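You operate a simulated robot arm through the tools that you are given. There is no shell and no other tool. Be economical: measure what you need, move in short steps, check, and stop when the job is done.

You run a simulated two-armed robot. Do the job below in one go: nothing can be reset, and whatever is moved stays where it is left.

Task
Take the cap off the milk carton and lay it down on the table. Then take the red bowl and put it on the orange plate. Then put the small jug with red handle in the sink. Keep to this order. Set down upright: small jug with red handle.
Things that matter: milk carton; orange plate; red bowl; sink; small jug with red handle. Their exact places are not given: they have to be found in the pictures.

It is judged by the outcome, as a careful person would: the job done as asked, and still so three seconds after it is handed in. It fails if anything else is knocked over, pushed out of place, dropped, spilled or broken. Lids that push on must go on centred and level and be pressed home; caps that screw on are set level and turned clockwise until they are tight.

Robot
Two 6-joint arms with two-finger parallel grippers on one trunk, on a base that drives. Base frame: it is fixed to the floor where the robot stands at the start and does not move with it; the origin is under the middle of the robot, x ahead of it, y to its left, z up. Units: mm, rad, N and s.
The left shoulder is at the start at [60, 187, 1097], the right one opposite. With the tool pointing down near the work surface each hand reaches from about 200 to 620 mm from the robot's upright axis, wherever it stands, measured 20 degrees to its own side. Places, roughly: orange plate [-1750, -2500, 1000]; red bowl (15x15x7 cm) [-2100, -2600, 900]; sink [-100, -2600, 700]; small jug with red handle [-2500, -2500, 1000]. Payload 1.57 kg a hand.
The TCP of each hand is the grasp point between the finger pads, 30 mm short of the fingertips. In the tool frame z runs along the fingers and y along their closing line. Largest opening 110 mm; finger width 24, thickness 12; the body of the gripper, 48 by 112 mm, starts 78 mm behind the TCP.
Orientation is that of the tool frame in the base frame, as a unit quaternion [x, y, z, w]. With the fingers straight down and closing along the base's y, the tool's x points along the base's -x, its y along +y and its z along -z.

Tools
- The arms move only by the tool servo_tool. It takes "left_increments", "right_increments" or both (then of equal length, played together; a hand with none holds still); each is a list of rows, each a list of 7 numbers: the closure, from 0 (fully open) to 1 (shut), then the shift along the tool's x, y, z in mm, then the turn, a rotation vector about the tool's x, y, z in rad. In form: [[hand, tx, ty, tz, ax, ay, az], ...]. A call has 1 to 20 rows; each row is the pose to reach, as a shift and turn from the pose commanded when the call began, along the tool's axes at that moment. A row lasts 0.2 s, in which the tool goes at most 50 mm and 0.15 rad; a call with a longer step from one row to the next is refused whole, and so is a gripper value outside its range. A pose out of reach is approached as far as the arm can. The call stops where the force on the tool passes 40 N (or 10 N more than at its start, if that is more) or the arm is blocked; 0.2 s more then pass. The fingers move at their own pace (about 153 mm/s each) and stop on an object; they squeeze with about 37 N. The grip force told is the motor's: it shows also when the fingers shut on nothing. Time passes only in rows, and 0.2 s behind the last, so rows that repeat a pose let the fingers close. The reply holds the time, the measured pose of the TCP, the force on the tool along the base axes, the opening and the grip force, in the units named above and with some noise, with the torque about the TCP (base axes, N m) and any sound that the robot's microphone picked up.
- Cameras (640 x 400 px; columns grow to the right, rows downward): "scene" is now at [14.8, -18.8, 1636.9]; the picture's right is [-0.24, -0.97, 0.00], its down [-0.75, 0.18, -0.63] and it looks along [0.62, -0.15, -0.77] (base axes); focal length 259 px, centre (320, 200). "left" rides on the left gripper at [70, -16, -141] in its tool frame; the picture's right is [0.23, 0.97, 0.00], its down [-0.85, 0.20, -0.48] and it looks along [-0.47, 0.11, 0.88] (tool axes); focal length 222 px, centre (320, 200). "right" rides on the right gripper at [70, 16, -141] in its tool frame; the picture's right is [-0.23, 0.97, 0.00], its down [-0.86, -0.20, -0.48] and it looks along [-0.47, -0.11, 0.88] (tool axes); focal length 222 px, centre (320, 200).
- camera(camera): a new picture of that camera. No time passes.
- lift_body(by): slides the trunk up (or, below 0, down) by that many mm; the arms and the scene camera ride with it, the base frame stays. It gives what a move gives, with no picture.
- drive_base(legs): drives the robot by 1 to 6 legs, each [ahead, left, turn to the left] in mm, mm and rad, along the robot's own axes; the way and the turn of a leg run together, so that a leg with both is an arc; at most 1500 mm and 3.142 rad a leg. The arms and the cameras ride along, it lands a little off, and it stops where it bumps. It gives what a move gives.
- aim_head(pan, tilt): turns the head with the scene camera to pan (to the left, within 1.501 rad either way) and tilt (down, from -0.506 to 1.204), counted from straight ahead of the robot. It gives what a move gives.
- locate(camera, pixels): for up to 12 pixels [column, row] of the newest picture of that camera ("zoom" is the newest enlarged one), the place [x, y, z] in the base frame of the surface seen there, good to about 2 mm. No time passes.
- close_up(camera, box): a new picture of the part [left, top, right, bottom] of that camera's present view, enlarged. No time passes.
- job_done(): hands the job in; it is judged then, once.

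Work in short steps. Measure before you move; look again where a grasp or a placing could have gone wrong, and mend it. You have 110 turns and 92 pictures in all, those below and enlarged ones among them. Open the grippers and draw the arms clear of the work before you hand the job in, unless the task says otherwise; then end with one line.

The tools are called after ">>>" as a command line: name --argument value ..., lists and objects as JSON in quotes. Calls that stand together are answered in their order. servo_tool: Moves the arms, as the interface text tells. Its arguments: {"type":"object","properties":{"left_increments":{"type":"array","items":{"type":"array","items":{"type":"number"}}},"right_increments":{"type":"array","items":{"type":"array","items":{"type":"number"}}}},"required":[]} The other tools are called the same way: lift_body (by) slides the trunk up or down; drive_base (legs) drives the base; aim_head (pan, tilt) turns the head that bears the scene camera; camera (camera) takes a picture; locate (camera, pixels) gives the place of the surface under pixels of a picture; close_up (camera, box) takes an enlarged picture of a part of a camera's view; job_done () hands the job in.

At the start:

```text
time: 0.0
left_position: [396.1, 92.3, 1103.5]
left_ee_rot: [0.0, 1.0, 0.0, 0.0]
left_contact_force: [0.7, -0.3, -0.5]
left_moment: [0.05, -0.03, 0.01]
left_width: 109.8
left_finger_force: 0.1
right_position: [372.0, -281.7, 1141.5]
right_ee_rot: [0.001, 1.0, 0.0, 0.0]
right_contact_force: [-0.8, -0.6, -0.3]
right_moment: [-0.04, 0.01, 0.04]
right_width: 109.9
right_finger_force: 0.1
trunk travel left (down, up): [-725.0, 265.0]
robot x, y, heading: [-2.3, -0.8, 0.005]
head pan, tilt: [-0.241, 0.885]
```

scene: 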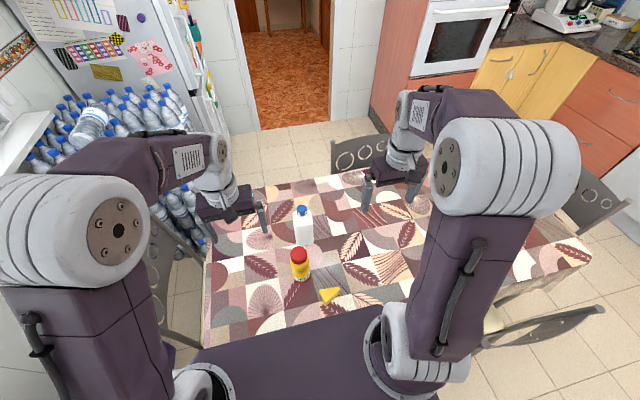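
right: 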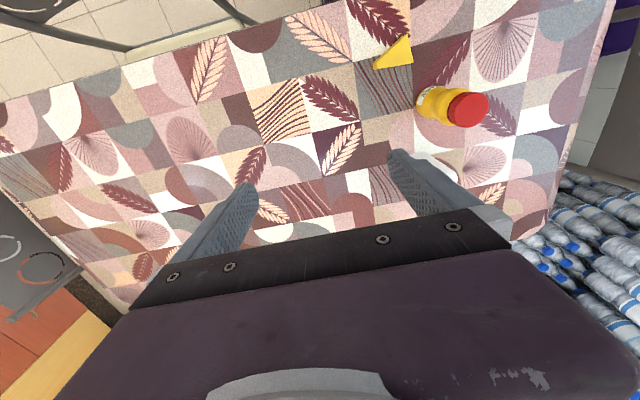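
left: 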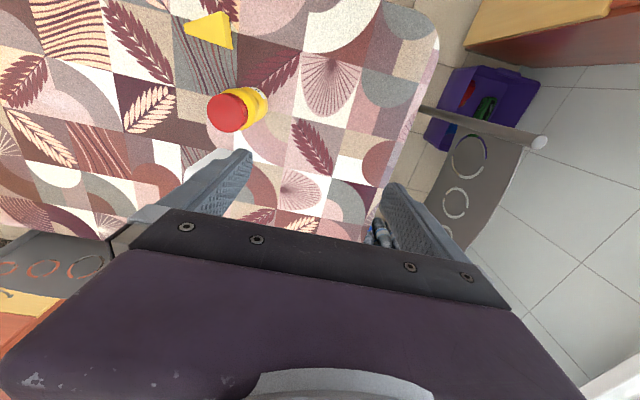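

The milk carton with a blue cap is seen near (303,222) in the scene picture. I enlarge that part to measure it.

>>> close_up --camera "scene" --box '[200, 160, 440, 310]'

```text
2.67 times, centred on (320, 235) of scene
```

zoom: 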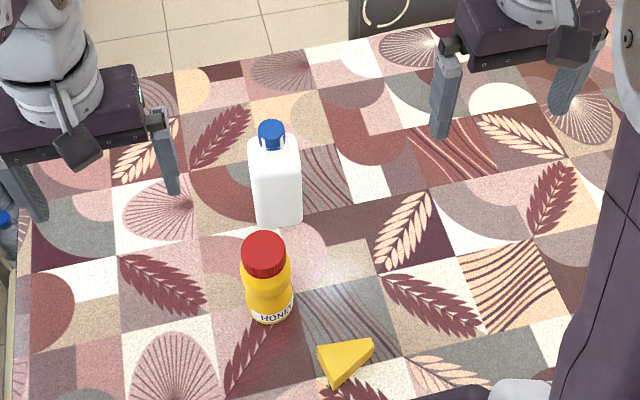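

The carton shows at (275,180), its cap at (271,135), honey at (267,280) and cheese at (345,360) in the enlargement. I locate these.

>>> locate --camera "zoom" --pixels '[[271, 127], [259, 135], [284, 135], [271, 147], [260, 165], [290, 165], [278, 222], [265, 245], [345, 350], [258, 222], [300, 218], [420, 210]]'

>>> locate --camera "scene" --pixels '[[302, 208], [300, 255]]'

```text
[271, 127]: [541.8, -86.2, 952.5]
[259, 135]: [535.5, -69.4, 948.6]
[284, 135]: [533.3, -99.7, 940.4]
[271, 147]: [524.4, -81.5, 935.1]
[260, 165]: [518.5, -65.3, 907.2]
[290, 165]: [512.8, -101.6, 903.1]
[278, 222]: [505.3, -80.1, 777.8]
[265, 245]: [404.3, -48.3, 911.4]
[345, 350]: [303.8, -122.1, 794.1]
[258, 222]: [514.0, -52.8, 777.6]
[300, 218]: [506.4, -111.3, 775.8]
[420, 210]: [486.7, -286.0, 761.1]
```

```text
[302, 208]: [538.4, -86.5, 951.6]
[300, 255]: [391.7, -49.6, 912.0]
```

Cap top is at about (540,-86,952), diameter ~33. I plan to hold the carton from its left side with the left hand, and check how far off the bottles and the chair at the left are.

>>> locate --camera "scene" --pixels '[[170, 120], [185, 125], [150, 130], [190, 240], [165, 215], [210, 230], [100, 110], [212, 290], [360, 150], [265, 190], [302, 240], [340, 160]]'

```text
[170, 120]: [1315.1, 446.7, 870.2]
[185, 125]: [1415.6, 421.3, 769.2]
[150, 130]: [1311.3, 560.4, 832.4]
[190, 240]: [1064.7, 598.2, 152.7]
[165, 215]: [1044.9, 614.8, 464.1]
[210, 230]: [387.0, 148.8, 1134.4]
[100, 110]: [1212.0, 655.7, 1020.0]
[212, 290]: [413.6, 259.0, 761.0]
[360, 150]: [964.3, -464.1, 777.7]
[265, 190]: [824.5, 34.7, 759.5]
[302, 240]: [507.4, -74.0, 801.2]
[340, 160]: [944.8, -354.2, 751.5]
```

The bottles are far away (x>1000), so the left has room. I turn the left hand to point to -y with the fingers closing along x, at a standoff above the table.

>>> servo_tool --left_increments '[[0, -9, 1, 6, 0.08, -0.08, 0.08], [0, -18, 2, 12, 0.16, -0.16, 0.16], [0, -27, 3, 18, 0.24, -0.24, 0.24], [0, -36, 4, 24, 0.32, -0.32, 0.32], [0, -45, 6, 30, 0.4, -0.4, 0.4], [0, -54, 7, 36, 0.48, -0.48, 0.48], [0, -63, 8, 42, 0.56, -0.56, 0.56], [0, -72, 9, 48, 0.64, -0.64, 0.64], [0, -81, 10, 54, 0.72, -0.72, 0.72], [0, -90, 11, 60, 0.8, -0.8, 0.8], [0, -99, 12, 66, 0.88, -0.88, 0.88], [0, -108, 13, 72, 0.96, -0.96, 0.96], [0, -117, 14, 80, 1.04, -1.04, 1.04], [0, -130, 16, 90, 1.12, -1.12, 1.12], [0, -144, 18, 103, 1.209, -1.209, 1.209], [0, -144, 18, 103, 1.209, -1.209, 1.209]]'

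>>> camera --camera "scene"

```text
refused: row 15 steps farther than a row can; nothing moved
```

```text
87 pictures are left
```

scene: 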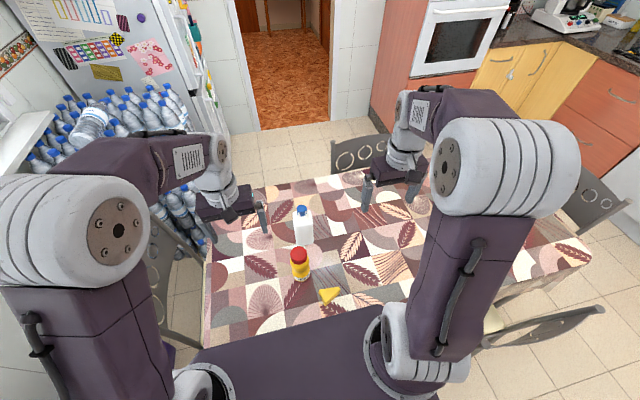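

The last step was 0.154 rad, too long; I spread it more evenly.

>>> servo_tool --left_increments '[[0, -9, 1, 6, 0.081, -0.081, 0.081], [0, -18, 2, 12, 0.162, -0.162, 0.162], [0, -27, 3, 18, 0.243, -0.243, 0.243], [0, -36, 4, 24, 0.324, -0.324, 0.324], [0, -45, 6, 30, 0.405, -0.405, 0.405], [0, -54, 7, 36, 0.486, -0.486, 0.486], [0, -63, 8, 42, 0.567, -0.567, 0.567], [0, -72, 9, 48, 0.648, -0.648, 0.648], [0, -81, 10, 54, 0.729, -0.729, 0.729], [0, -90, 11, 60, 0.81, -0.81, 0.81], [0, -99, 12, 66, 0.89, -0.89, 0.89], [0, -108, 13, 72, 0.97, -0.97, 0.97], [0, -117, 14, 80, 1.05, -1.05, 1.05], [0, -130, 16, 90, 1.13, -1.13, 1.13], [0, -144, 18, 103, 1.209, -1.209, 1.209], [0, -144, 18, 103, 1.209, -1.209, 1.209]]'

>>> camera --camera "scene"

```text
time: 3.4
left_position: [538.5, 109.5, 1003.4]
left_ee_rot: [0.494, 0.513, -0.496, 0.497]
left_contact_force: [-0.9, 0.4, -0.2]
left_moment: [0.0, 0.03, 0.02]
left_width: 110.1
left_finger_force: 0.0
right_position: [371.2, -282.2, 1141.2]
right_ee_rot: [0.0, 1.0, -0.001, 0.0]
right_contact_force: [0.0, 0.3, -0.5]
right_moment: [0.02, 0.0, 0.0]
right_width: 110.0
right_finger_force: 0.1
trunk travel left (down, up): [-725.0, 265.0]
robot x, y, heading: [1.8, 0.3, 0.007]
head pan, tilt: [-0.241, 0.885]
```

```text
86 pictures are left
```

scene: 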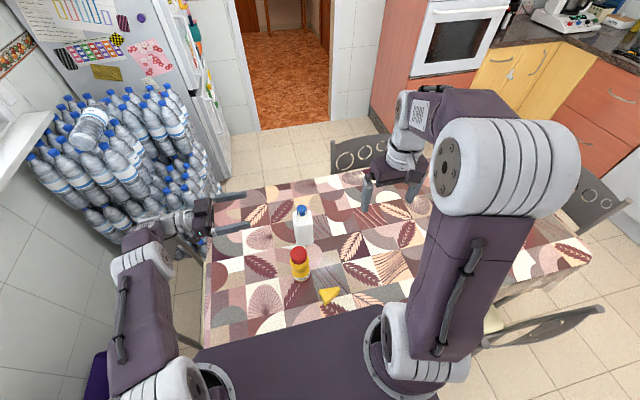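

The left hand has reached its standoff. I lower it to z≈862, checking with the left camera before I move in.

>>> servo_tool --left_increments '[[0, 45, 0, 0, 0, 0, 0], [0, 90, 0, 0, 0, 0, 0], [0, 138, 0, 0, 0, 0, 0], [0, 138, 0, 40, 0, 0, 0], [0, 138, 0, 80, 0, 0, 0], [0, 138, 0, 80, 0, 0, 0]]'

>>> camera --camera "left"

>>> close_up --camera "scene" --box '[180, 150, 420, 300]'

```text
time: 4.8
left_position: [498.2, 35.4, 898.6]
left_ee_rot: [0.501, 0.5, -0.499, 0.5]
left_contact_force: [0.3, 0.1, 0.1]
left_moment: [0.02, -0.02, 0.01]
left_width: 109.9
left_finger_force: 0.1
left hand out of reach, approached as far as the arm can: row 1, 2, 3, 4, 5, 6
right_position: [372.6, -282.8, 1141.3]
right_ee_rot: [0.0, 1.0, 0.0, -0.001]
right_contact_force: [0.9, 1.0, -0.2]
right_moment: [0.0, -0.02, -0.03]
right_width: 110.2
right_finger_force: 0.0
trunk travel left (down, up): [-725.0, 265.0]
robot x, y, heading: [-0.1, 0.9, -0.002]
head pan, tilt: [-0.241, 0.885]
```

```text
85 pictures are left
```

left: 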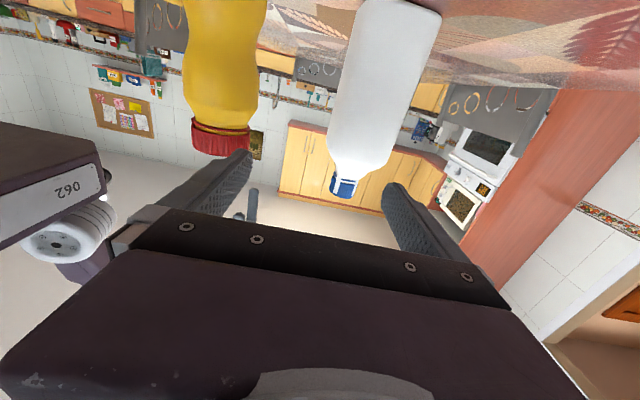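

```text
2.67 times, centred on (300, 225) of scene
```

zoom: 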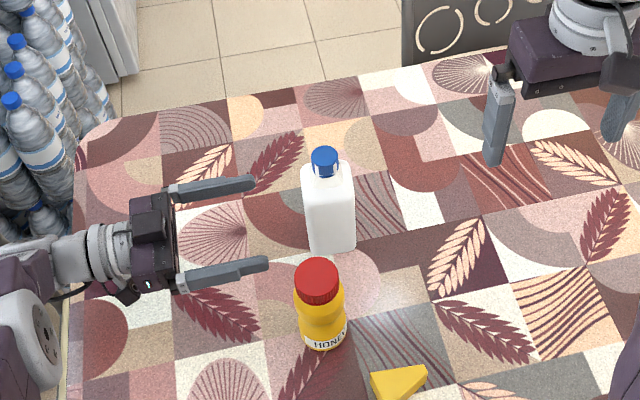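

The left hand fell short at (498,35,899): out of reach. I raise it and then lower the trunk to bring the shoulder nearer to the height of the carton.

>>> servo_tool --left_increments '[[0, -40, 0, -20, 0, 0, 0], [0, -80, 0, -40, 0, 0, 0], [0, -120, 0, -60, 0, 0, 0], [0, -120, 0, -60, 0, 0, 0]]'

>>> lift_body --by -110

```text
time: 5.8
left_position: [497.7, 96.3, 1017.5]
left_ee_rot: [0.5, 0.5, -0.5, 0.5]
left_contact_force: [-0.3, -0.8, -0.3]
left_moment: [0.02, -0.06, -0.04]
left_width: 110.3
left_finger_force: 0.0
right_position: [371.8, -282.4, 1141.5]
right_ee_rot: [0.0, 1.0, 0.0, 0.0]
right_contact_force: [0.1, 0.0, 0.3]
right_moment: [0.0, 0.03, -0.02]
right_width: 110.0
right_finger_force: 0.0
trunk travel left (down, up): [-725.0, 265.0]
robot x, y, heading: [2.1, -1.8, 0.006]
head pan, tilt: [-0.241, 0.885]
```

```text
time: 7.2
left_position: [498.9, 96.0, 908.2]
left_ee_rot: [0.499, 0.5, -0.5, 0.5]
left_contact_force: [-0.7, -0.3, 0.2]
left_moment: [0.01, -0.04, 0.0]
left_width: 110.1
left_finger_force: 0.0
right_position: [372.9, -281.8, 1032.4]
right_ee_rot: [0.0, 1.0, -0.001, 0.0]
right_contact_force: [-0.1, 0.5, 0.4]
right_moment: [0.0, 0.02, 0.03]
right_width: 109.9
right_finger_force: 0.1
trunk travel left (down, up): [-615.0, 375.0]
robot x, y, heading: [-0.5, -2.3, -0.003]
head pan, tilt: [-0.241, 0.885]
```

The trunk is now 110 lower. I try again to reach (540,40,862), still short of the carton.

>>> servo_tool --left_increments '[[0, 15, 14, 0, 0, 0, 0], [0, 30, 28, 0, 0, 0, 0], [0, 46, 41, 0, 0, 0, 0], [0, 46, 41, 28, 0, 0, 0], [0, 46, 41, 56, 0, 0, 0], [0, 46, 41, 56, 0, 0, 0]]'

>>> close_up --camera "scene" --box '[180, 150, 420, 300]'

```text
time: 8.6
left_position: [539.2, 39.7, 861.1]
left_ee_rot: [-0.5, -0.5, 0.5, -0.5]
left_contact_force: [0.2, 0.6, -0.1]
left_moment: [0.02, 0.01, 0.0]
left_width: 109.9
left_finger_force: 0.0
left hand out of reach, approached as far as the arm can: row 3
right_position: [372.3, -282.1, 1031.5]
right_ee_rot: [0.0, 1.0, -0.001, 0.001]
right_contact_force: [-0.2, 0.1, -0.1]
right_moment: [-0.02, 0.0, -0.01]
right_width: 110.0
right_finger_force: 0.0
trunk travel left (down, up): [-615.0, 375.0]
robot x, y, heading: [-0.5, 0.1, 0.001]
head pan, tilt: [-0.241, 0.885]
```

```text
2.67 times, centred on (300, 225) of scene
```

zoom: 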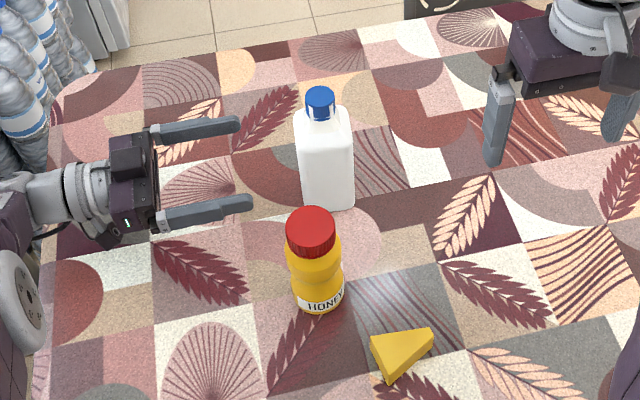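

It reached. I re-measure the carton (cap (320,103), body (326,165)) and the left fingers before closing in.

>>> locate --camera "zoom" --pixels '[[320, 96], [307, 103], [335, 103], [320, 115], [303, 160], [348, 160], [326, 160], [333, 205], [306, 204], [352, 203], [235, 203], [225, 127]]'

```text
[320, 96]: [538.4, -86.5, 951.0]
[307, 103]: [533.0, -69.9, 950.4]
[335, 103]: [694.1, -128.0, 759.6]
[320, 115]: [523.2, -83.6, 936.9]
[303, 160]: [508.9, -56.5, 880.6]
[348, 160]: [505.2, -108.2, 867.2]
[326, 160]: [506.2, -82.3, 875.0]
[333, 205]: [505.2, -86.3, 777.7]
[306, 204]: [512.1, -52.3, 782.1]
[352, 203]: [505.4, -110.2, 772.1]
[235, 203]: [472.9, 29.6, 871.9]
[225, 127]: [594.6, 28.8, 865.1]
```

Carton centre is about (540,-84), front face x≈506; the fingers at x 473 and 595 straddle it. I move in to y≈-80 and close.

>>> servo_tool --left_increments '[[0, 0, 0, 30, 0, 0, 0], [0, 0, 1, 60, 0, 0, 0], [0, 0, 1, 90, 0, 0, 0], [0, 0, 1, 120, 0, 0, 0], [0, 0, 1, 120, 0, 0, 0], [0.4, 0, 1, 120, 0, 0, 0], [0.6, 0, 1, 120, 0, 0, 0], [1, 0, 1, 120, 0, 0, 0], [1, 0, 1, 120, 0, 0, 0]]'

>>> close_up --camera "scene" --box '[180, 150, 420, 300]'

```text
time: 10.6
left_position: [540.9, -79.9, 860.7]
left_ee_rot: [0.5, 0.5, -0.499, 0.501]
left_contact_force: [1.5, 0.7, 0.7]
left_moment: [-0.13, -0.03, 0.1]
left_width: 67.8
left_finger_force: 37.4
right_position: [372.1, -281.8, 1031.1]
right_ee_rot: [0.0, 1.0, 0.0, 0.0]
right_contact_force: [0.1, -0.6, -0.3]
right_moment: [0.02, 0.03, 0.01]
right_width: 109.9
right_finger_force: 0.0
trunk travel left (down, up): [-615.0, 375.0]
robot x, y, heading: [3.0, 1.1, -0.001]
head pan, tilt: [-0.241, 0.885]
```

```text
2.67 times, centred on (300, 225) of scene
```

zoom: 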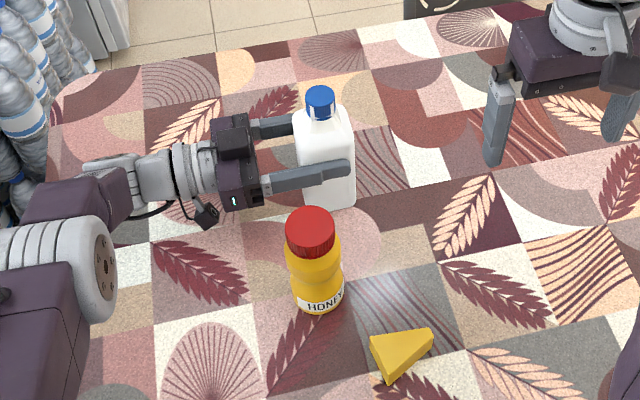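

The left hand holds the carton (67.8 mm wide, 37 N). I bring the right hand above the cap at (540,-86), pre-turned clockwise so that it can unscrew counter-clockwise.

>>> servo_tool --right_increments '[[0, -20, 22, 0, 0, 0, 0.13], [0, -40, 44, 0, 0, 0, 0.26], [0, -60, 66, 0, 0, 0, 0.39], [0, -80, 90, 0, 0, 0, 0.52], [0, -100, 115, 0, 0, 0, 0.65], [0, -120, 140, 0, 0, 0, 0.78], [0, -140, 165, 0, 0, 0, 0.91], [0, -155, 182, 0, 0, 0, 1.04], [0, -168, 196, 0, 0, 0, 1.17], [0, -168, 196, 0, 0, 0, 1.17]]'

>>> camera --camera "right"

>>> camera --camera "scene"

```text
time: 12.8
left_position: [539.4, -79.0, 861.4]
left_ee_rot: [0.499, 0.501, -0.499, 0.501]
left_contact_force: [-1.9, 0.3, 0.7]
left_moment: [-0.04, 0.07, 0.09]
left_width: 68.0
left_finger_force: 36.5
right_position: [538.0, -85.8, 1032.0]
right_ee_rot: [0.553, 0.833, 0.0, 0.0]
right_contact_force: [-1.2, 0.1, 0.5]
right_moment: [-0.02, -0.01, -0.02]
right_width: 110.1
right_finger_force: 0.2
trunk travel left (down, up): [-615.0, 375.0]
robot x, y, heading: [-0.2, -0.4, 0.001]
head pan, tilt: [-0.241, 0.885]
```

```text
81 pictures are left
```

right: 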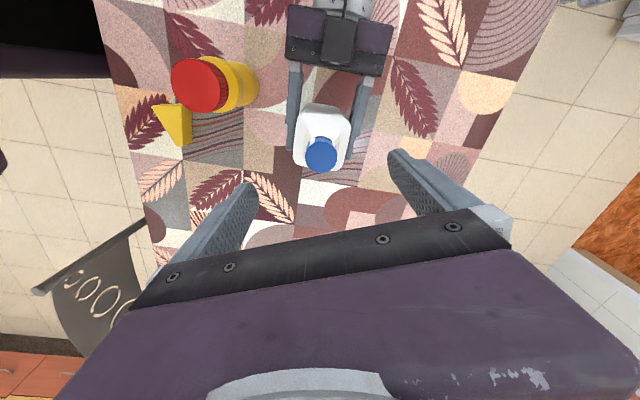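

```text
80 pictures are left
```

scene: 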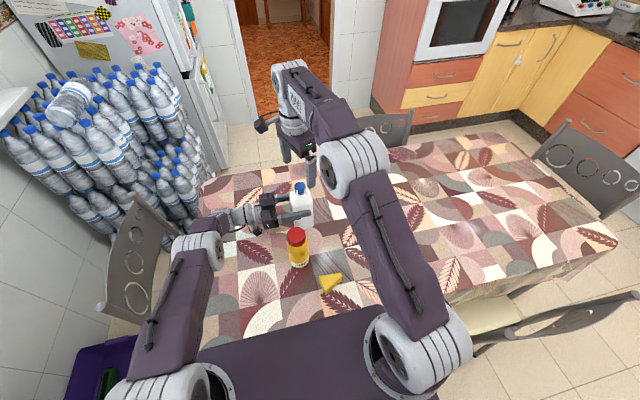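

The cap shows at (321,150) in the right picture; I locate its top rim for exact centring.

>>> locate --camera "right" --pixels '[[321, 145], [309, 146], [333, 146], [321, 137], [321, 153]]'

```text
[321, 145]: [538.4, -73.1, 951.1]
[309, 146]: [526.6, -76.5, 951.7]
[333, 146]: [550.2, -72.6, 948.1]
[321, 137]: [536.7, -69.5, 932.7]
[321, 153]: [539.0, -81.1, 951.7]
```

The cap centre is (538.5,-86), straight under the TCP. I go down to z≈957 and close on the cap.

>>> servo_tool --right_increments '[[0, 0, 0, 25, 0, 0, 0], [0, 0, 0, 50, 0, 0, 0], [0, 0, 0, 74, 0, 0, 0], [0, 0, 0, 74, 0, 0, 0], [0.5, 0, 0, 74, 0, 0, 0], [1, 0, 0, 74, 0, 0, 0], [1, 0, 0, 74, 0, 0, 0]]'

>>> close_up --camera "scene" --box '[220, 130, 380, 230]'

```text
time: 14.4
left_position: [540.1, -79.5, 862.9]
left_ee_rot: [0.5, 0.5, -0.5, 0.5]
left_contact_force: [0.4, 0.5, 1.1]
left_moment: [0.01, 0.13, 0.02]
left_width: 67.8
left_finger_force: 36.8
right_position: [539.3, -84.6, 956.6]
right_ee_rot: [0.552, 0.834, 0.0, 0.0]
right_contact_force: [-1.8, 0.2, -0.6]
right_moment: [-0.02, 0.02, -0.01]
right_width: 35.0
right_finger_force: 36.4
trunk travel left (down, up): [-615.0, 375.0]
robot x, y, heading: [-1.9, -1.0, 0.0]
head pan, tilt: [-0.241, 0.885]
```

```text
4.00 times, centred on (300, 180) of scene
```

zoom: 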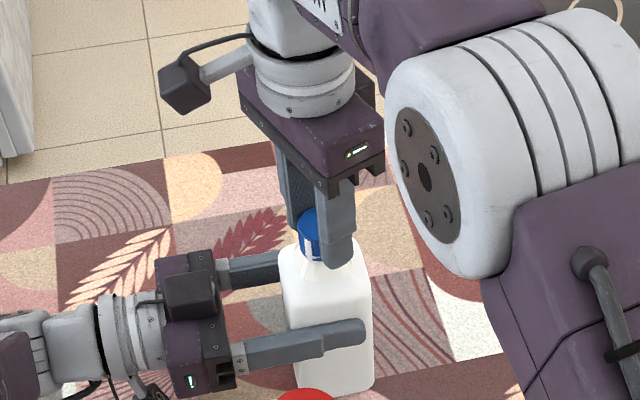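

The cap is gripped (35 mm). I turn it counter-clockwise (negative about tool z), rising slightly, and watch the torque.

>>> servo_tool --right_increments '[[1, 0, 0, 0, 0, 0, -0.14], [1, 0, 0, 0, 0, 0, -0.28], [1, 0, 0, 0, 0, 0, -0.42], [1, 0, 0, 0, 0, 0, -0.56], [1, 0, 0, 0, 0, 0, -0.7], [1, 0, 0, 0, 0, 0, -0.84], [1, 0, 0, 0, 0, 0, -0.98], [1, 0, 0, 0, 0, 0, -1.12], [1, 0, 0, 0, 0, 0, -1.26], [1, 0, 0, 0, 0, 0, -1.4]]'

>>> close_up --camera "scene" --box '[220, 130, 380, 230]'

```text
time: 16.6
left_position: [540.0, -78.9, 861.5]
left_ee_rot: [0.5, 0.5, -0.5, 0.5]
left_contact_force: [11.5, -10.6, 0.3]
left_moment: [0.43, 0.8, 0.02]
left_width: 68.0
left_finger_force: 37.7
right_position: [539.0, -86.0, 958.5]
right_ee_rot: [-0.115, 0.993, -0.001, 0.0]
right_contact_force: [-12.4, 10.6, 4.5]
right_moment: [0.17, 0.15, -0.01]
right_width: 34.5
right_finger_force: 37.2
trunk travel left (down, up): [-615.0, 375.0]
robot x, y, heading: [-0.5, 3.7, 0.0]
head pan, tilt: [-0.241, 0.885]
```

```text
4.00 times, centred on (300, 180) of scene
```

zoom: 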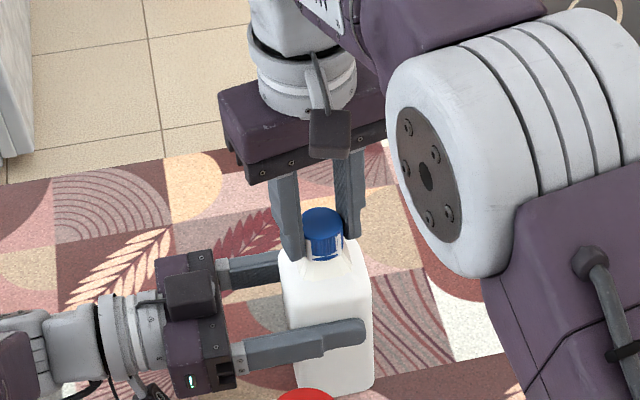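

It turns: sideways force ~16 N only, TCP rose 2 mm. I go on turning with a small rise.

>>> servo_tool --right_increments '[[1, 0, 0, -0.2, 0, 0, -0.14], [1, 0, 0, -0.4, 0, 0, -0.28], [1, 0, 0, -0.6, 0, 0, -0.42], [1, 0, 0, -0.8, 0, 0, -0.56], [1, 0, 0, -1, 0, 0, -0.7], [1, 0, 0, -1.2, 0, 0, -0.84], [1, 0, 0, -1.4, 0, 0, -0.98], [1, 0, 0, -1.6, 0, 0, -1.12], [1, 0, 0, -1.8, 0, 0, -1.26], [1, 0, 0, -2, 0, 0, -1.4]]'

>>> close_up --camera "scene" --box '[220, 130, 380, 230]'

```text
time: 18.8
left_position: [540.3, -78.9, 862.2]
left_ee_rot: [0.501, 0.499, -0.5, 0.5]
left_contact_force: [9.2, -7.6, 0.7]
left_moment: [0.27, 0.67, 0.0]
left_width: 67.6
left_finger_force: 36.9
right_position: [540.8, -84.8, 959.3]
right_ee_rot: [0.729, -0.685, -0.001, 0.001]
right_contact_force: [-10.3, 7.2, -0.2]
right_moment: [0.24, 0.09, -0.05]
right_width: 34.6
right_finger_force: 36.9
trunk travel left (down, up): [-615.0, 375.0]
robot x, y, heading: [1.3, -1.2, 0.004]
head pan, tilt: [-0.241, 0.885]
```

```text
4.00 times, centred on (300, 180) of scene
```

zoom: 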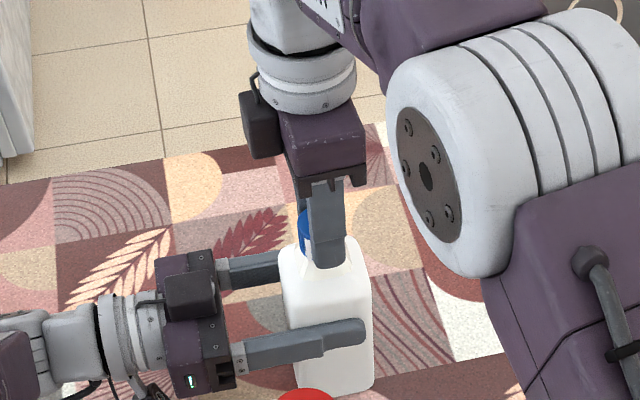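

Still turning freely. I turn on by 1 rad more, then try a gentle lift of 8 mm.

>>> servo_tool --right_increments '[[1, 0, 0, -0.2, 0, 0, -0.14], [1, 0, 0, -0.4, 0, 0, -0.28], [1, 0, 0, -0.6, 0, 0, -0.42], [1, 0, 0, -0.8, 0, 0, -0.56], [1, 0, 0, -1, 0, 0, -0.7], [1, 0, 0, -1.2, 0, 0, -0.84], [1, 0, 0, -1.4, 0, 0, -0.98], [1, 0, 0, -3, 0, 0, -0.98], [1, 0, 0, -5, 0, 0, -0.98], [1, 0, 0, -8, 0, 0, -0.98], [1, 0, 0, -8, 0, 0, -0.98]]'

>>> close_up --camera "scene" --box '[220, 130, 380, 230]'

```text
time: 21.2
left_position: [541.5, -78.8, 861.2]
left_ee_rot: [0.499, 0.501, -0.5, 0.5]
left_contact_force: [-0.6, -0.9, 2.0]
left_moment: [-0.25, -0.17, -0.02]
left_width: 67.8
left_finger_force: 37.3
right_position: [540.0, -86.4, 967.9]
right_ee_rot: [0.965, -0.263, 0.0, -0.001]
right_contact_force: [0.0, 0.1, 0.5]
right_moment: [-0.02, 0.01, 0.0]
right_width: 34.9
right_finger_force: 37.3
trunk travel left (down, up): [-615.0, 375.0]
robot x, y, heading: [1.0, -0.9, -0.001]
head pan, tilt: [-0.241, 0.885]
```

```text
4.00 times, centred on (300, 180) of scene
```

zoom: 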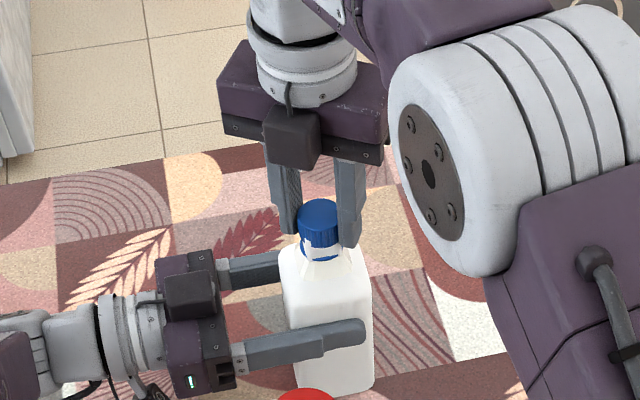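

The cap came free (no force left). I lift it 80 mm and carry it to the open table at about (460,-296).

>>> servo_tool --right_increments '[[1, 0, 0, -25, 0, 0, 0], [1, 0, 0, -50, 0, 0, 0], [1, 0, 0, -80, 0, 0, 0], [1, 8, 45, -80, 0, 0, 0], [1, 16, 90, -80, 0, 0, 0], [1, 24, 135, -80, 0, 0, 0], [1, 32, 180, -80, 0, 0, 0], [1, 38, 222, -80, 0, 0, 0], [1, 38, 222, -40, 0, 0, 0], [1, 38, 222, 0, 0, 0, 0], [1, 38, 222, 45, 0, 0, 0], [1, 38, 222, 90, 0, 0, 0], [1, 38, 222, 120, 0, 0, 0], [1, 38, 222, 120, 0, 0, 0]]'

>>> camera --camera "scene"

>>> camera --camera "right"

```text
time: 24.2
left_position: [539.8, -79.4, 861.4]
left_ee_rot: [0.499, 0.501, -0.499, 0.501]
left_contact_force: [-1.0, -0.3, 1.2]
left_moment: [-0.31, -0.11, -0.07]
left_width: 67.9
left_finger_force: 36.6
right_position: [460.6, -297.2, 846.1]
right_ee_rot: [0.965, -0.263, 0.0, 0.0]
right_contact_force: [-0.8, 0.0, -1.0]
right_moment: [0.0, 0.0, 0.04]
right_width: 34.6
right_finger_force: 36.9
trunk travel left (down, up): [-615.0, 375.0]
robot x, y, heading: [1.0, -1.3, -0.003]
head pan, tilt: [-0.241, 0.885]
```

```text
75 pictures are left
```

scene: 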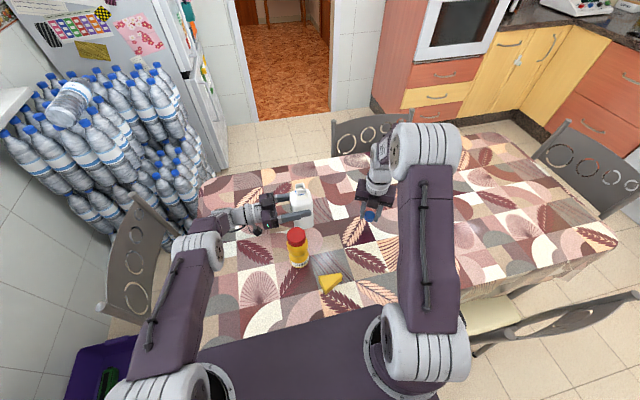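

```text
74 pictures are left
```

right: 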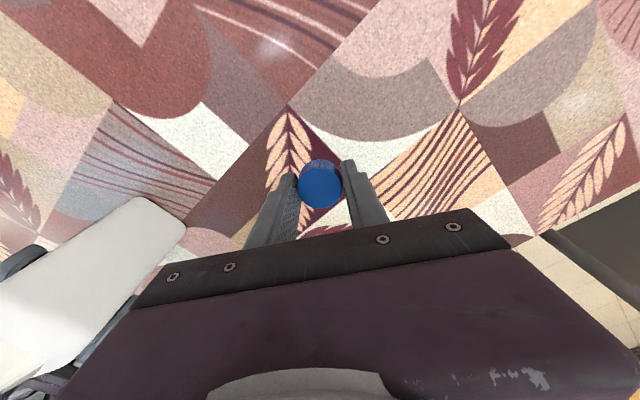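

The cap is held over empty table. I lower until the fingertips nearly touch (TCP z≈792), open, and rise.

>>> servo_tool --right_increments '[[1, 0, 0, 25, 0, 0, 0], [1, 0, 0, 45, 0, 0, 0], [1, 0, 0, 53, 0, 0, 0], [1, 0, 0, 53, 0, 0, 0], [0.5, 0, 0, 53, 0, 0, 0], [0.3, 0, 0, 53, 0, 0, 0], [0, 0, 0, 53, 0, 0, 0], [0, 0, 0, 53, 0, 0, 0], [0, 0, 0, 10, 0, 0, 0], [0, 0, 0, -40, 0, 0, 0], [0, 0, 0, -80, 0, 0, 0]]'

>>> camera --camera "right"

```text
time: 26.6
left_position: [539.1, -79.2, 860.7]
left_ee_rot: [0.5, 0.5, -0.499, 0.501]
left_contact_force: [0.5, 2.6, 1.2]
left_moment: [-0.06, -0.04, 0.04]
left_width: 67.8
left_finger_force: 36.8
right_position: [460.9, -295.4, 927.6]
right_ee_rot: [0.965, -0.263, 0.0, 0.0]
right_contact_force: [0.0, 0.4, 0.4]
right_moment: [0.0, 0.01, -0.02]
right_width: 110.1
right_finger_force: 0.1
trunk travel left (down, up): [-615.0, 375.0]
robot x, y, heading: [-1.6, -3.9, 0.002]
head pan, tilt: [-0.241, 0.885]
```

```text
73 pictures are left
```

right: 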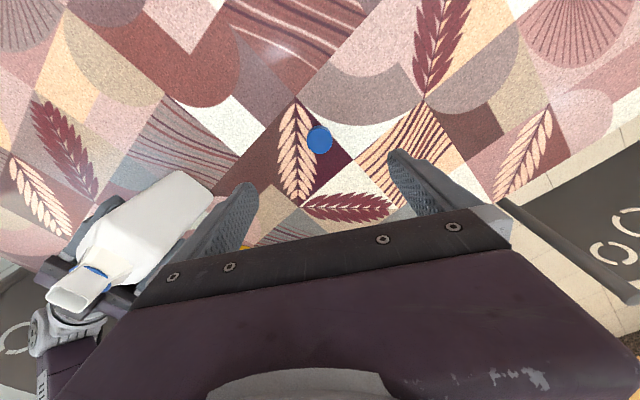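

The cap lies on the table at about (320,138) in the right picture. I open the left hand, retreat it to the left, and turn the right hand back while rising.

>>> servo_tool --left_increments '[[0.6, 0, 0, 0, 0, 0, 0], [0.3, 0, 0, 0, 0, 0, 0], [0, 0, 0, 0, 0, 0, 0], [0, 0, 0, 0, 0, 0, 0], [0, 0, 0, -20, 0, 0, 0], [0, 0, 0, -50, 0, 0, 0], [0, 0, 0, -90, 0, 0, 0], [0, 0, 0, -130, 0, 0, 0], [0, -25, 0, -160, 0, 0, 0], [0, -60, 0, -180, 0, 0, 0], [0, -100, 0, -190, 0, 0, 0], [0, -140, 0, -190, 0, 0, 0], [0, -180, 0, -190, 0, 0, 0]]' --right_increments '[[0, 0, 0, -20, 0, 0, 0.14], [0, 0, 0, -40, 0, 0, 0.28], [0, 0, 0, -60, 0, 0, 0.42], [0, 0, 0, -80, 0, 0, 0.56], [0, 0, 0, -100, 0, 0, 0.7], [0, 0, 0, -120, 0, 0, 0.84], [0, 0, 0, -140, 0, 0, 0.98], [0, 0, 0, -150, 0, 0, 1.12], [0, 0, 0, -150, 0, 0, 1.26], [0, 0, 0, -150, 0, 0, 1.4], [0, 0, 0, -150, 0, 0, 1.54], [0, 0, 0, -150, 0, 0, 1.68], [0, 0, 0, -150, 0, 0, 1.82]]'

>>> camera --camera "scene"

```text
time: 29.4
left_position: [540.9, 109.3, 1042.1]
left_ee_rot: [0.5, 0.5, -0.5, 0.5]
left_contact_force: [0.1, -0.9, -0.1]
left_moment: [0.01, -0.04, 0.01]
left_width: 110.0
left_finger_force: 0.0
right_position: [459.6, -297.5, 1078.1]
right_ee_rot: [-0.383, 0.924, 0.0, 0.0]
right_contact_force: [-0.8, -0.5, -0.3]
right_moment: [0.03, -0.01, 0.01]
right_width: 109.9
right_finger_force: 0.0
trunk travel left (down, up): [-615.0, 375.0]
robot x, y, heading: [0.8, 0.6, -0.002]
head pan, tilt: [-0.241, 0.885]
```

```text
72 pictures are left
```

scene: 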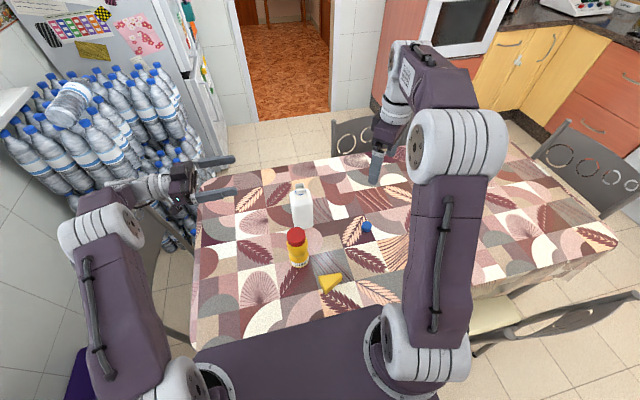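

The cap is down and the carton stands. Now I tuck both arms in near the body, tools down, for driving.

>>> servo_tool --left_increments '[[0, -10, -13, -10, -0.08, 0.08, -0.08], [0, -20, -26, -20, -0.16, 0.16, -0.16], [0, -30, -40, -30, -0.24, 0.24, -0.24], [0, -40, -54, -40, -0.32, 0.32, -0.32], [0, -50, -68, -50, -0.4, 0.4, -0.4], [0, -60, -82, -60, -0.48, 0.48, -0.48], [0, -70, -96, -70, -0.56, 0.56, -0.56], [0, -80, -110, -81, -0.64, 0.64, -0.64], [0, -80, -125, -81, -0.72, 0.72, -0.72], [0, -80, -140, -81, -0.8, 0.8, -0.8], [0, -80, -155, -81, -0.88, 0.88, -0.88], [0, -80, -170, -81, -0.96, 0.96, -0.96], [0, -80, -185, -81, -1.04, 1.04, -1.04], [0, -80, -200, -81, -1.12, 1.12, -1.12], [0, -80, -211, -81, -1.2, 1.2, -1.2], [0, -80, -211, -81, -1.209, 1.209, -1.209]]' --right_increments '[[0, 4, 8, -4, 0, 0, 0.05], [0, 8, 16, -8, 0, 0, 0.1], [0, 12, 24, -12, 0, 0, 0.15], [0, 16, 32, -16, 0, 0, 0.2], [0, 20, 40, -20, 0, 0, 0.25], [0, 24, 48, -24, 0, 0, 0.3], [0, 28, 56, -28, 0, 0, 0.35], [0, 32, 64, -32, 0, 0, 0.4], [0, 36, 72, -36, 0, 0, 0.45], [0, 40, 80, -40, 0, 0, 0.5], [0, 44, 88, -44, 0, 0, 0.55], [0, 48, 96, -48, 0, 0, 0.6], [0, 52, 104, -50, 0, 0, 0.65], [0, 56, 112, -50, 0, 0, 0.7], [0, 59, 120, -50, 0, 0, 0.75], [0, 59, 125, -50, 0, 0, 0.79]]'

>>> lift_body --by 110

>>> aim_head --pan -1.5 --tilt 0.35

>>> camera --camera "scene"

```text
time: 32.8
left_position: [328.8, 191.8, 1120.8]
left_ee_rot: [-0.001, 1.0, 0.0, 0.0]
left_contact_force: [-0.5, -0.3, -0.6]
left_moment: [0.0, 0.0, 0.01]
left_width: 110.1
left_finger_force: 0.0
right_position: [331.4, -249.7, 1127.3]
right_ee_rot: [0.0, 1.0, 0.0, 0.0]
right_contact_force: [0.0, 0.4, 0.4]
right_moment: [0.01, -0.01, 0.04]
right_width: 109.7
right_finger_force: 0.0
trunk travel left (down, up): [-615.0, 375.0]
robot x, y, heading: [-0.5, -0.7, 0.002]
head pan, tilt: [-0.241, 0.885]
```

```text
time: 34.2
left_position: [329.4, 192.2, 1230.2]
left_ee_rot: [0.0, 1.0, -0.001, -0.001]
left_contact_force: [0.1, 0.5, 0.1]
left_moment: [-0.01, -0.01, 0.04]
left_width: 110.2
left_finger_force: 0.1
right_position: [331.2, -251.3, 1237.9]
right_ee_rot: [0.0, 1.0, 0.0, 0.0]
right_contact_force: [0.8, -0.3, 0.2]
right_moment: [0.02, -0.01, -0.03]
right_width: 110.0
right_finger_force: 0.0
trunk travel left (down, up): [-725.0, 265.0]
robot x, y, heading: [0.1, 0.0, -0.002]
head pan, tilt: [-0.241, 0.885]
```

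```text
time: 35.7
left_position: [329.0, 192.4, 1230.6]
left_ee_rot: [0.001, 1.0, 0.0, 0.001]
left_contact_force: [0.7, -0.6, 0.7]
left_moment: [-0.02, -0.01, 0.02]
left_width: 110.0
left_finger_force: 0.0
right_position: [332.1, -251.3, 1237.2]
right_ee_rot: [0.0, 1.0, 0.0, 0.001]
right_contact_force: [0.3, -0.1, -1.5]
right_moment: [-0.01, 0.03, 0.01]
right_width: 110.0
right_finger_force: 0.0
trunk travel left (down, up): [-725.0, 265.0]
robot x, y, heading: [-0.2, -0.2, 0.003]
head pan, tilt: [-1.499, 0.351]
```

```text
71 pictures are left
```

scene: 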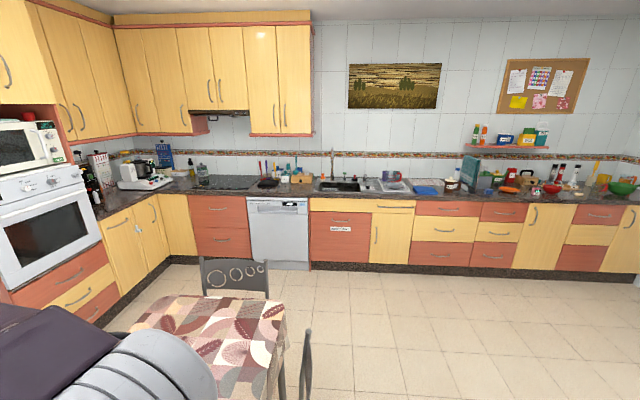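

The kitchen counter lies along y≈-2600, the sink near (350,185) and many things at (440-640,180). I zoom in on both.

>>> close_up --camera "scene" --box '[420, 140, 640, 278]'

>>> close_up --camera "scene" --box '[290, 150, 450, 250]'

>>> locate --camera "scene" --pixels '[[510, 180], [551, 189], [497, 193], [350, 185], [447, 184], [622, 187], [480, 255], [370, 265], [300, 380], [270, 270], [600, 300], [400, 320]]'

```text
2.90 times, centred on (530, 209) of scene
```

zoom: 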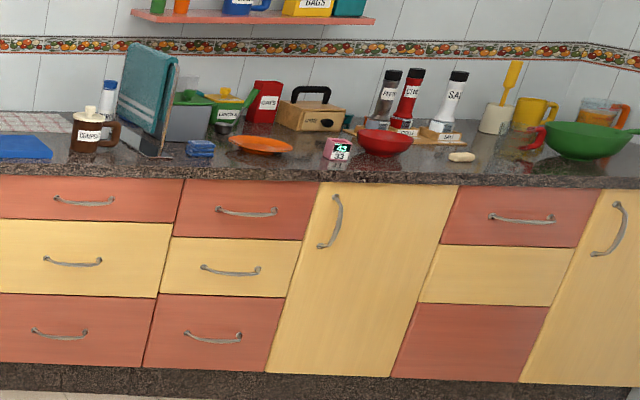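

```text
4.00 times, centred on (370, 200) of scene
```

zoom: 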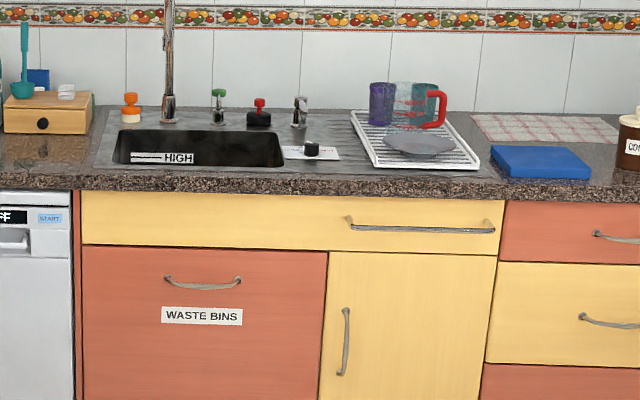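

```text
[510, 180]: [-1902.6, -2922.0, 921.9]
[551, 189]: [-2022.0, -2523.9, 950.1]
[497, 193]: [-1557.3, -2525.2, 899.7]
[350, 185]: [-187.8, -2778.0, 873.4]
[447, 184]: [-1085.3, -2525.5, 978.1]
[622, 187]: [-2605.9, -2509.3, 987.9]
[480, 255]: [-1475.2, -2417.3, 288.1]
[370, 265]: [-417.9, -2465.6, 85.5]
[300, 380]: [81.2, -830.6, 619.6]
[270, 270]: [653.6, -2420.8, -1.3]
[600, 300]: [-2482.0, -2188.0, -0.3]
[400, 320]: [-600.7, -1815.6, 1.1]
```

The counter top is at z≈900, its front edge y≈-2420; the bowl is near (-2020,-2530). A chair stands at about (80,-830), so I turn right on the spot first and look to the way over.

>>> drive_base --legs '[[0, 0, -1.571]]'

>>> aim_head --pan -1.2 --tilt 0.55

>>> camera --camera "scene"

```text
time: 39.8
left_position: [201.5, -324.1, 1230.7]
left_ee_rot: [0.697, 0.717, 0.0, 0.001]
left_contact_force: [0.1, -0.1, 0.2]
left_moment: [0.01, -0.02, 0.03]
left_width: 110.0
left_finger_force: 0.0
right_position: [-240.7, -338.8, 1238.5]
right_ee_rot: [0.698, 0.716, -0.001, 0.0]
right_contact_force: [0.4, 0.5, -0.4]
right_moment: [0.01, 0.03, 0.02]
right_width: 109.9
right_finger_force: 0.0
trunk travel left (down, up): [-725.0, 265.0]
robot x, y, heading: [1.0, 2.7, -1.539]
head pan, tilt: [-1.499, 0.351]
```

```text
time: 40.6
left_position: [199.5, -322.7, 1231.0]
left_ee_rot: [0.697, 0.717, -0.001, 0.0]
left_contact_force: [-0.5, 0.9, -0.4]
left_moment: [-0.04, 0.0, -0.02]
left_width: 110.2
left_finger_force: 0.0
right_position: [-240.7, -337.9, 1238.9]
right_ee_rot: [0.697, 0.717, 0.0, 0.0]
right_contact_force: [0.3, 0.2, -0.2]
right_moment: [-0.02, 0.0, 0.01]
right_width: 110.0
right_finger_force: 0.0
trunk travel left (down, up): [-725.0, 265.0]
robot x, y, heading: [2.2, 1.5, -1.547]
head pan, tilt: [-1.201, 0.55]
```

```text
68 pictures are left
```

scene: 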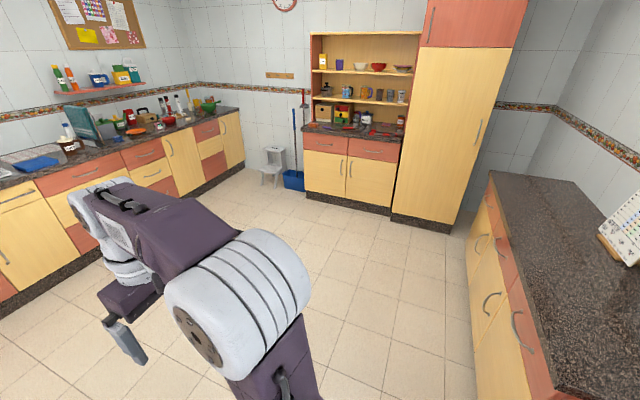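

The floor towards -x is clear; I check the near cabinet at (540,380) and the counter things.

>>> locate --camera "scene" --pixels '[[560, 390], [495, 180], [475, 330], [480, 390], [430, 390], [160, 124], [208, 104], [300, 200], [130, 130]]'

>>> close_up --camera "scene" --box '[60, 70, 260, 195]'

```text
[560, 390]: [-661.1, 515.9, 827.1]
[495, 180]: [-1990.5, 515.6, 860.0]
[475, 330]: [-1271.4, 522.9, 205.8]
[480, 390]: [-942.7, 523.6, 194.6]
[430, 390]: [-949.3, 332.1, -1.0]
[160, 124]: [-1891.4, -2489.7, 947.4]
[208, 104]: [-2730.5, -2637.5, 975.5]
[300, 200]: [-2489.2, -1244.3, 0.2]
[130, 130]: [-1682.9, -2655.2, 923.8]
```

```text
3.20 times, centred on (160, 132) of scene
```

zoom: 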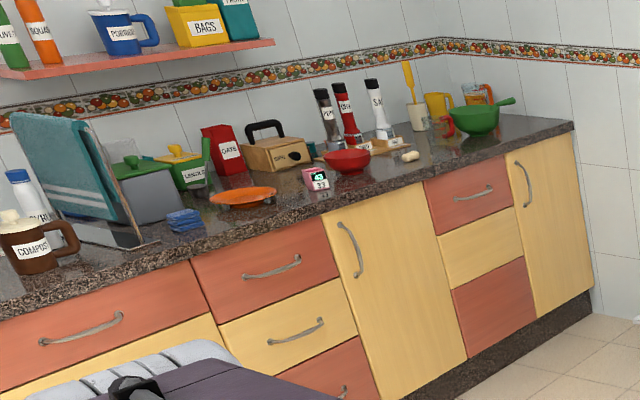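

The floor is clear to x≈-2400 and the near cabinet is at y>515. I strafe right, then drive ahead to about (-1850,-1780) facing the counter.

>>> drive_base --legs '[[0, -1400, -0.024], [1450, 0, 0], [300, -450, 0]]'

>>> aim_head --pan 0 --tilt 0.7

>>> camera --camera "scene"

```text
time: 57.2
left_position: [-1691.7, -2083.2, 1230.8]
left_ee_rot: [0.711, 0.703, 0.0, -0.001]
left_contact_force: [0.5, -0.2, 0.3]
left_moment: [-0.02, 0.0, 0.0]
left_width: 109.9
left_finger_force: 0.1
right_position: [-2132.9, -2081.8, 1238.2]
right_ee_rot: [0.711, 0.703, 0.0, 0.0]
right_contact_force: [0.0, 0.2, -0.4]
right_moment: [0.02, 0.01, 0.0]
right_width: 110.0
right_finger_force: 0.2
trunk travel left (down, up): [-725.0, 265.0]
robot x, y, heading: [-1879.0, -1754.1, -1.576]
head pan, tilt: [-1.201, 0.55]
```

```text
time: 58.6
left_position: [-1693.6, -2084.0, 1230.9]
left_ee_rot: [0.711, 0.703, 0.0, 0.0]
left_contact_force: [-0.5, 0.1, 0.5]
left_moment: [0.0, -0.02, 0.0]
left_width: 109.9
left_finger_force: 0.1
right_position: [-2134.5, -2082.6, 1238.0]
right_ee_rot: [0.711, 0.704, 0.0, 0.0]
right_contact_force: [0.2, -0.5, -0.5]
right_moment: [0.02, -0.02, -0.02]
right_width: 110.0
right_finger_force: 0.1
trunk travel left (down, up): [-725.0, 265.0]
robot x, y, heading: [-1881.9, -1755.3, -1.58]
head pan, tilt: [0.0, 0.7]
```

```text
66 pictures are left
```

scene: 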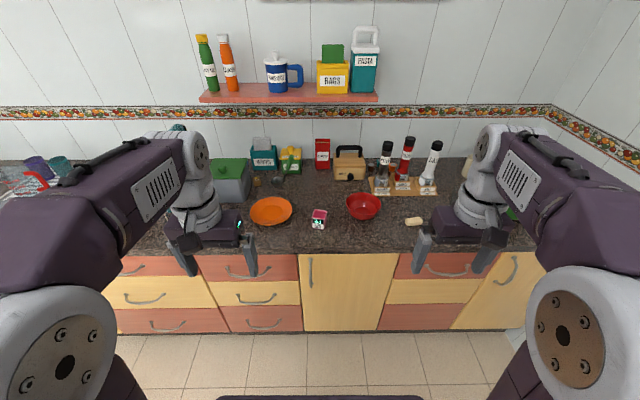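

The plate is at (271,211), the bowl at (363,207), a timer between at (320,218). I zoom and measure.

>>> close_up --camera "scene" --box '[230, 150, 450, 288]'

>>> locate --camera "scene" --pixels '[[250, 211], [292, 209], [271, 199], [271, 225], [271, 211], [347, 204], [380, 204], [364, 194], [363, 219], [363, 206], [320, 215], [320, 248]]'

```text
2.90 times, centred on (340, 219) of scene
```

zoom: 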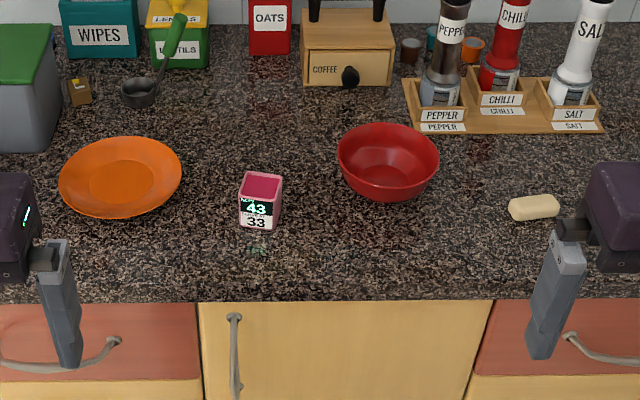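

```text
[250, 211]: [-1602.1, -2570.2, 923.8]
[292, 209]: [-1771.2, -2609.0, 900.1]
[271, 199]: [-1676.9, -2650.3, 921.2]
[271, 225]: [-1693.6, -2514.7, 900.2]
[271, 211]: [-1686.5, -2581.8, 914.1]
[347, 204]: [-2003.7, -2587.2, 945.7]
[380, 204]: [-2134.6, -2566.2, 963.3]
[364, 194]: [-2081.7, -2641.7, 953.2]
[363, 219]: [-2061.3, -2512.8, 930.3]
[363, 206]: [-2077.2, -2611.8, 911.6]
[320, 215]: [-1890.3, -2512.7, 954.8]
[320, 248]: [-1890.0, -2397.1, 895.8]
```

I locate the rim of bowl and plate in more detail from the enlargement.

>>> locate --camera "zoom" --pixels '[[340, 155], [436, 155], [388, 125], [384, 184], [385, 165], [62, 180], [180, 172], [120, 140], [122, 212], [122, 180], [262, 200], [385, 199]]'

```text
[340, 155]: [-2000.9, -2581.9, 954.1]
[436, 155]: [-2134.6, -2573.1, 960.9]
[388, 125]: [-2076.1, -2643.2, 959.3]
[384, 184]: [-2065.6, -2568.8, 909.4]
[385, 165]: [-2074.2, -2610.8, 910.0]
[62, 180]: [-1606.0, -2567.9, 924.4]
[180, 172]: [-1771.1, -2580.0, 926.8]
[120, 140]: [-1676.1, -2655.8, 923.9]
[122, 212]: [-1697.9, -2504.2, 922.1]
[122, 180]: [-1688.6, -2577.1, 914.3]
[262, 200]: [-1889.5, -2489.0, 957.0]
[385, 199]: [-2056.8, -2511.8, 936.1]
```

Bowl centre ≈(-2069,-2574), rim z≈965, radius ~70; plate centre ≈(-1688,-2580), radius ~84. I raise the trunk 130 for the higher counter and drive up to y≈-2060, slightly right so the bowl sits ahead of the right arm.

>>> lift_body --by 130

>>> drive_base --legs '[[300, -30, 0.009]]'

>>> aim_head --pan -0.15 --tilt 0.95

>>> camera --camera "scene"

```text
time: 60.2
left_position: [-1692.1, -2084.1, 1361.4]
left_ee_rot: [0.711, 0.703, 0.0, 0.0]
left_contact_force: [-0.8, -0.1, -0.6]
left_moment: [0.02, 0.02, 0.0]
left_width: 110.2
left_finger_force: 0.0
right_position: [-2135.6, -2082.6, 1367.8]
right_ee_rot: [0.711, 0.703, 0.001, 0.0]
right_contact_force: [-0.1, 0.1, -0.2]
right_moment: [0.01, 0.01, -0.03]
right_width: 109.7
right_finger_force: 0.0
trunk travel left (down, up): [-855.0, 135.0]
robot x, y, heading: [-1879.6, -1754.1, -1.58]
head pan, tilt: [0.0, 0.7]
```

```text
time: 62.2
left_position: [-1721.1, -2381.8, 1361.4]
left_ee_rot: [0.707, 0.708, 0.0, 0.0]
left_contact_force: [0.0, 0.5, 0.9]
left_moment: [-0.02, 0.02, 0.03]
left_width: 110.0
left_finger_force: 0.0
right_position: [-2162.5, -2385.0, 1369.1]
right_ee_rot: [0.708, 0.707, 0.0, 0.0]
right_contact_force: [-0.3, 0.0, 0.8]
right_moment: [-0.04, 0.0, -0.02]
right_width: 109.9
right_finger_force: 0.0
trunk travel left (down, up): [-855.0, 135.0]
robot x, y, heading: [-1909.0, -2056.5, -1.567]
head pan, tilt: [0.0, 0.7]
```

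```text
time: 63.0
left_position: [-1719.5, -2385.1, 1359.8]
left_ee_rot: [0.707, 0.707, 0.0, -0.001]
left_contact_force: [0.4, 0.2, -0.6]
left_moment: [-0.02, -0.01, 0.01]
left_width: 110.1
left_finger_force: 0.0
right_position: [-2162.3, -2386.8, 1368.2]
right_ee_rot: [0.707, 0.707, -0.001, 0.0]
right_contact_force: [0.5, -0.6, 1.2]
right_moment: [0.03, -0.02, -0.01]
right_width: 110.1
right_finger_force: 0.1
trunk travel left (down, up): [-855.0, 135.0]
robot x, y, heading: [-1910.6, -2059.8, -1.573]
head pan, tilt: [-0.15, 0.949]
```

```text
64 pictures are left
```

scene: 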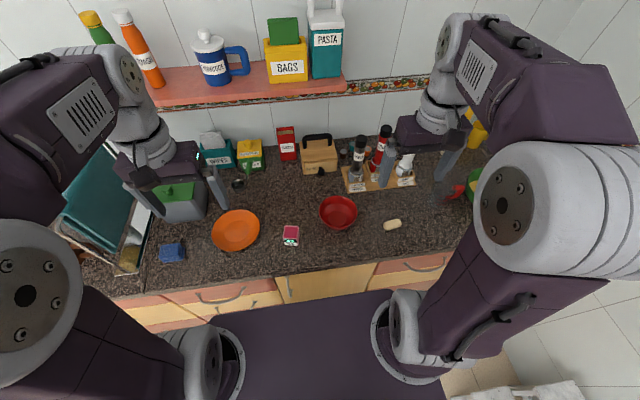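

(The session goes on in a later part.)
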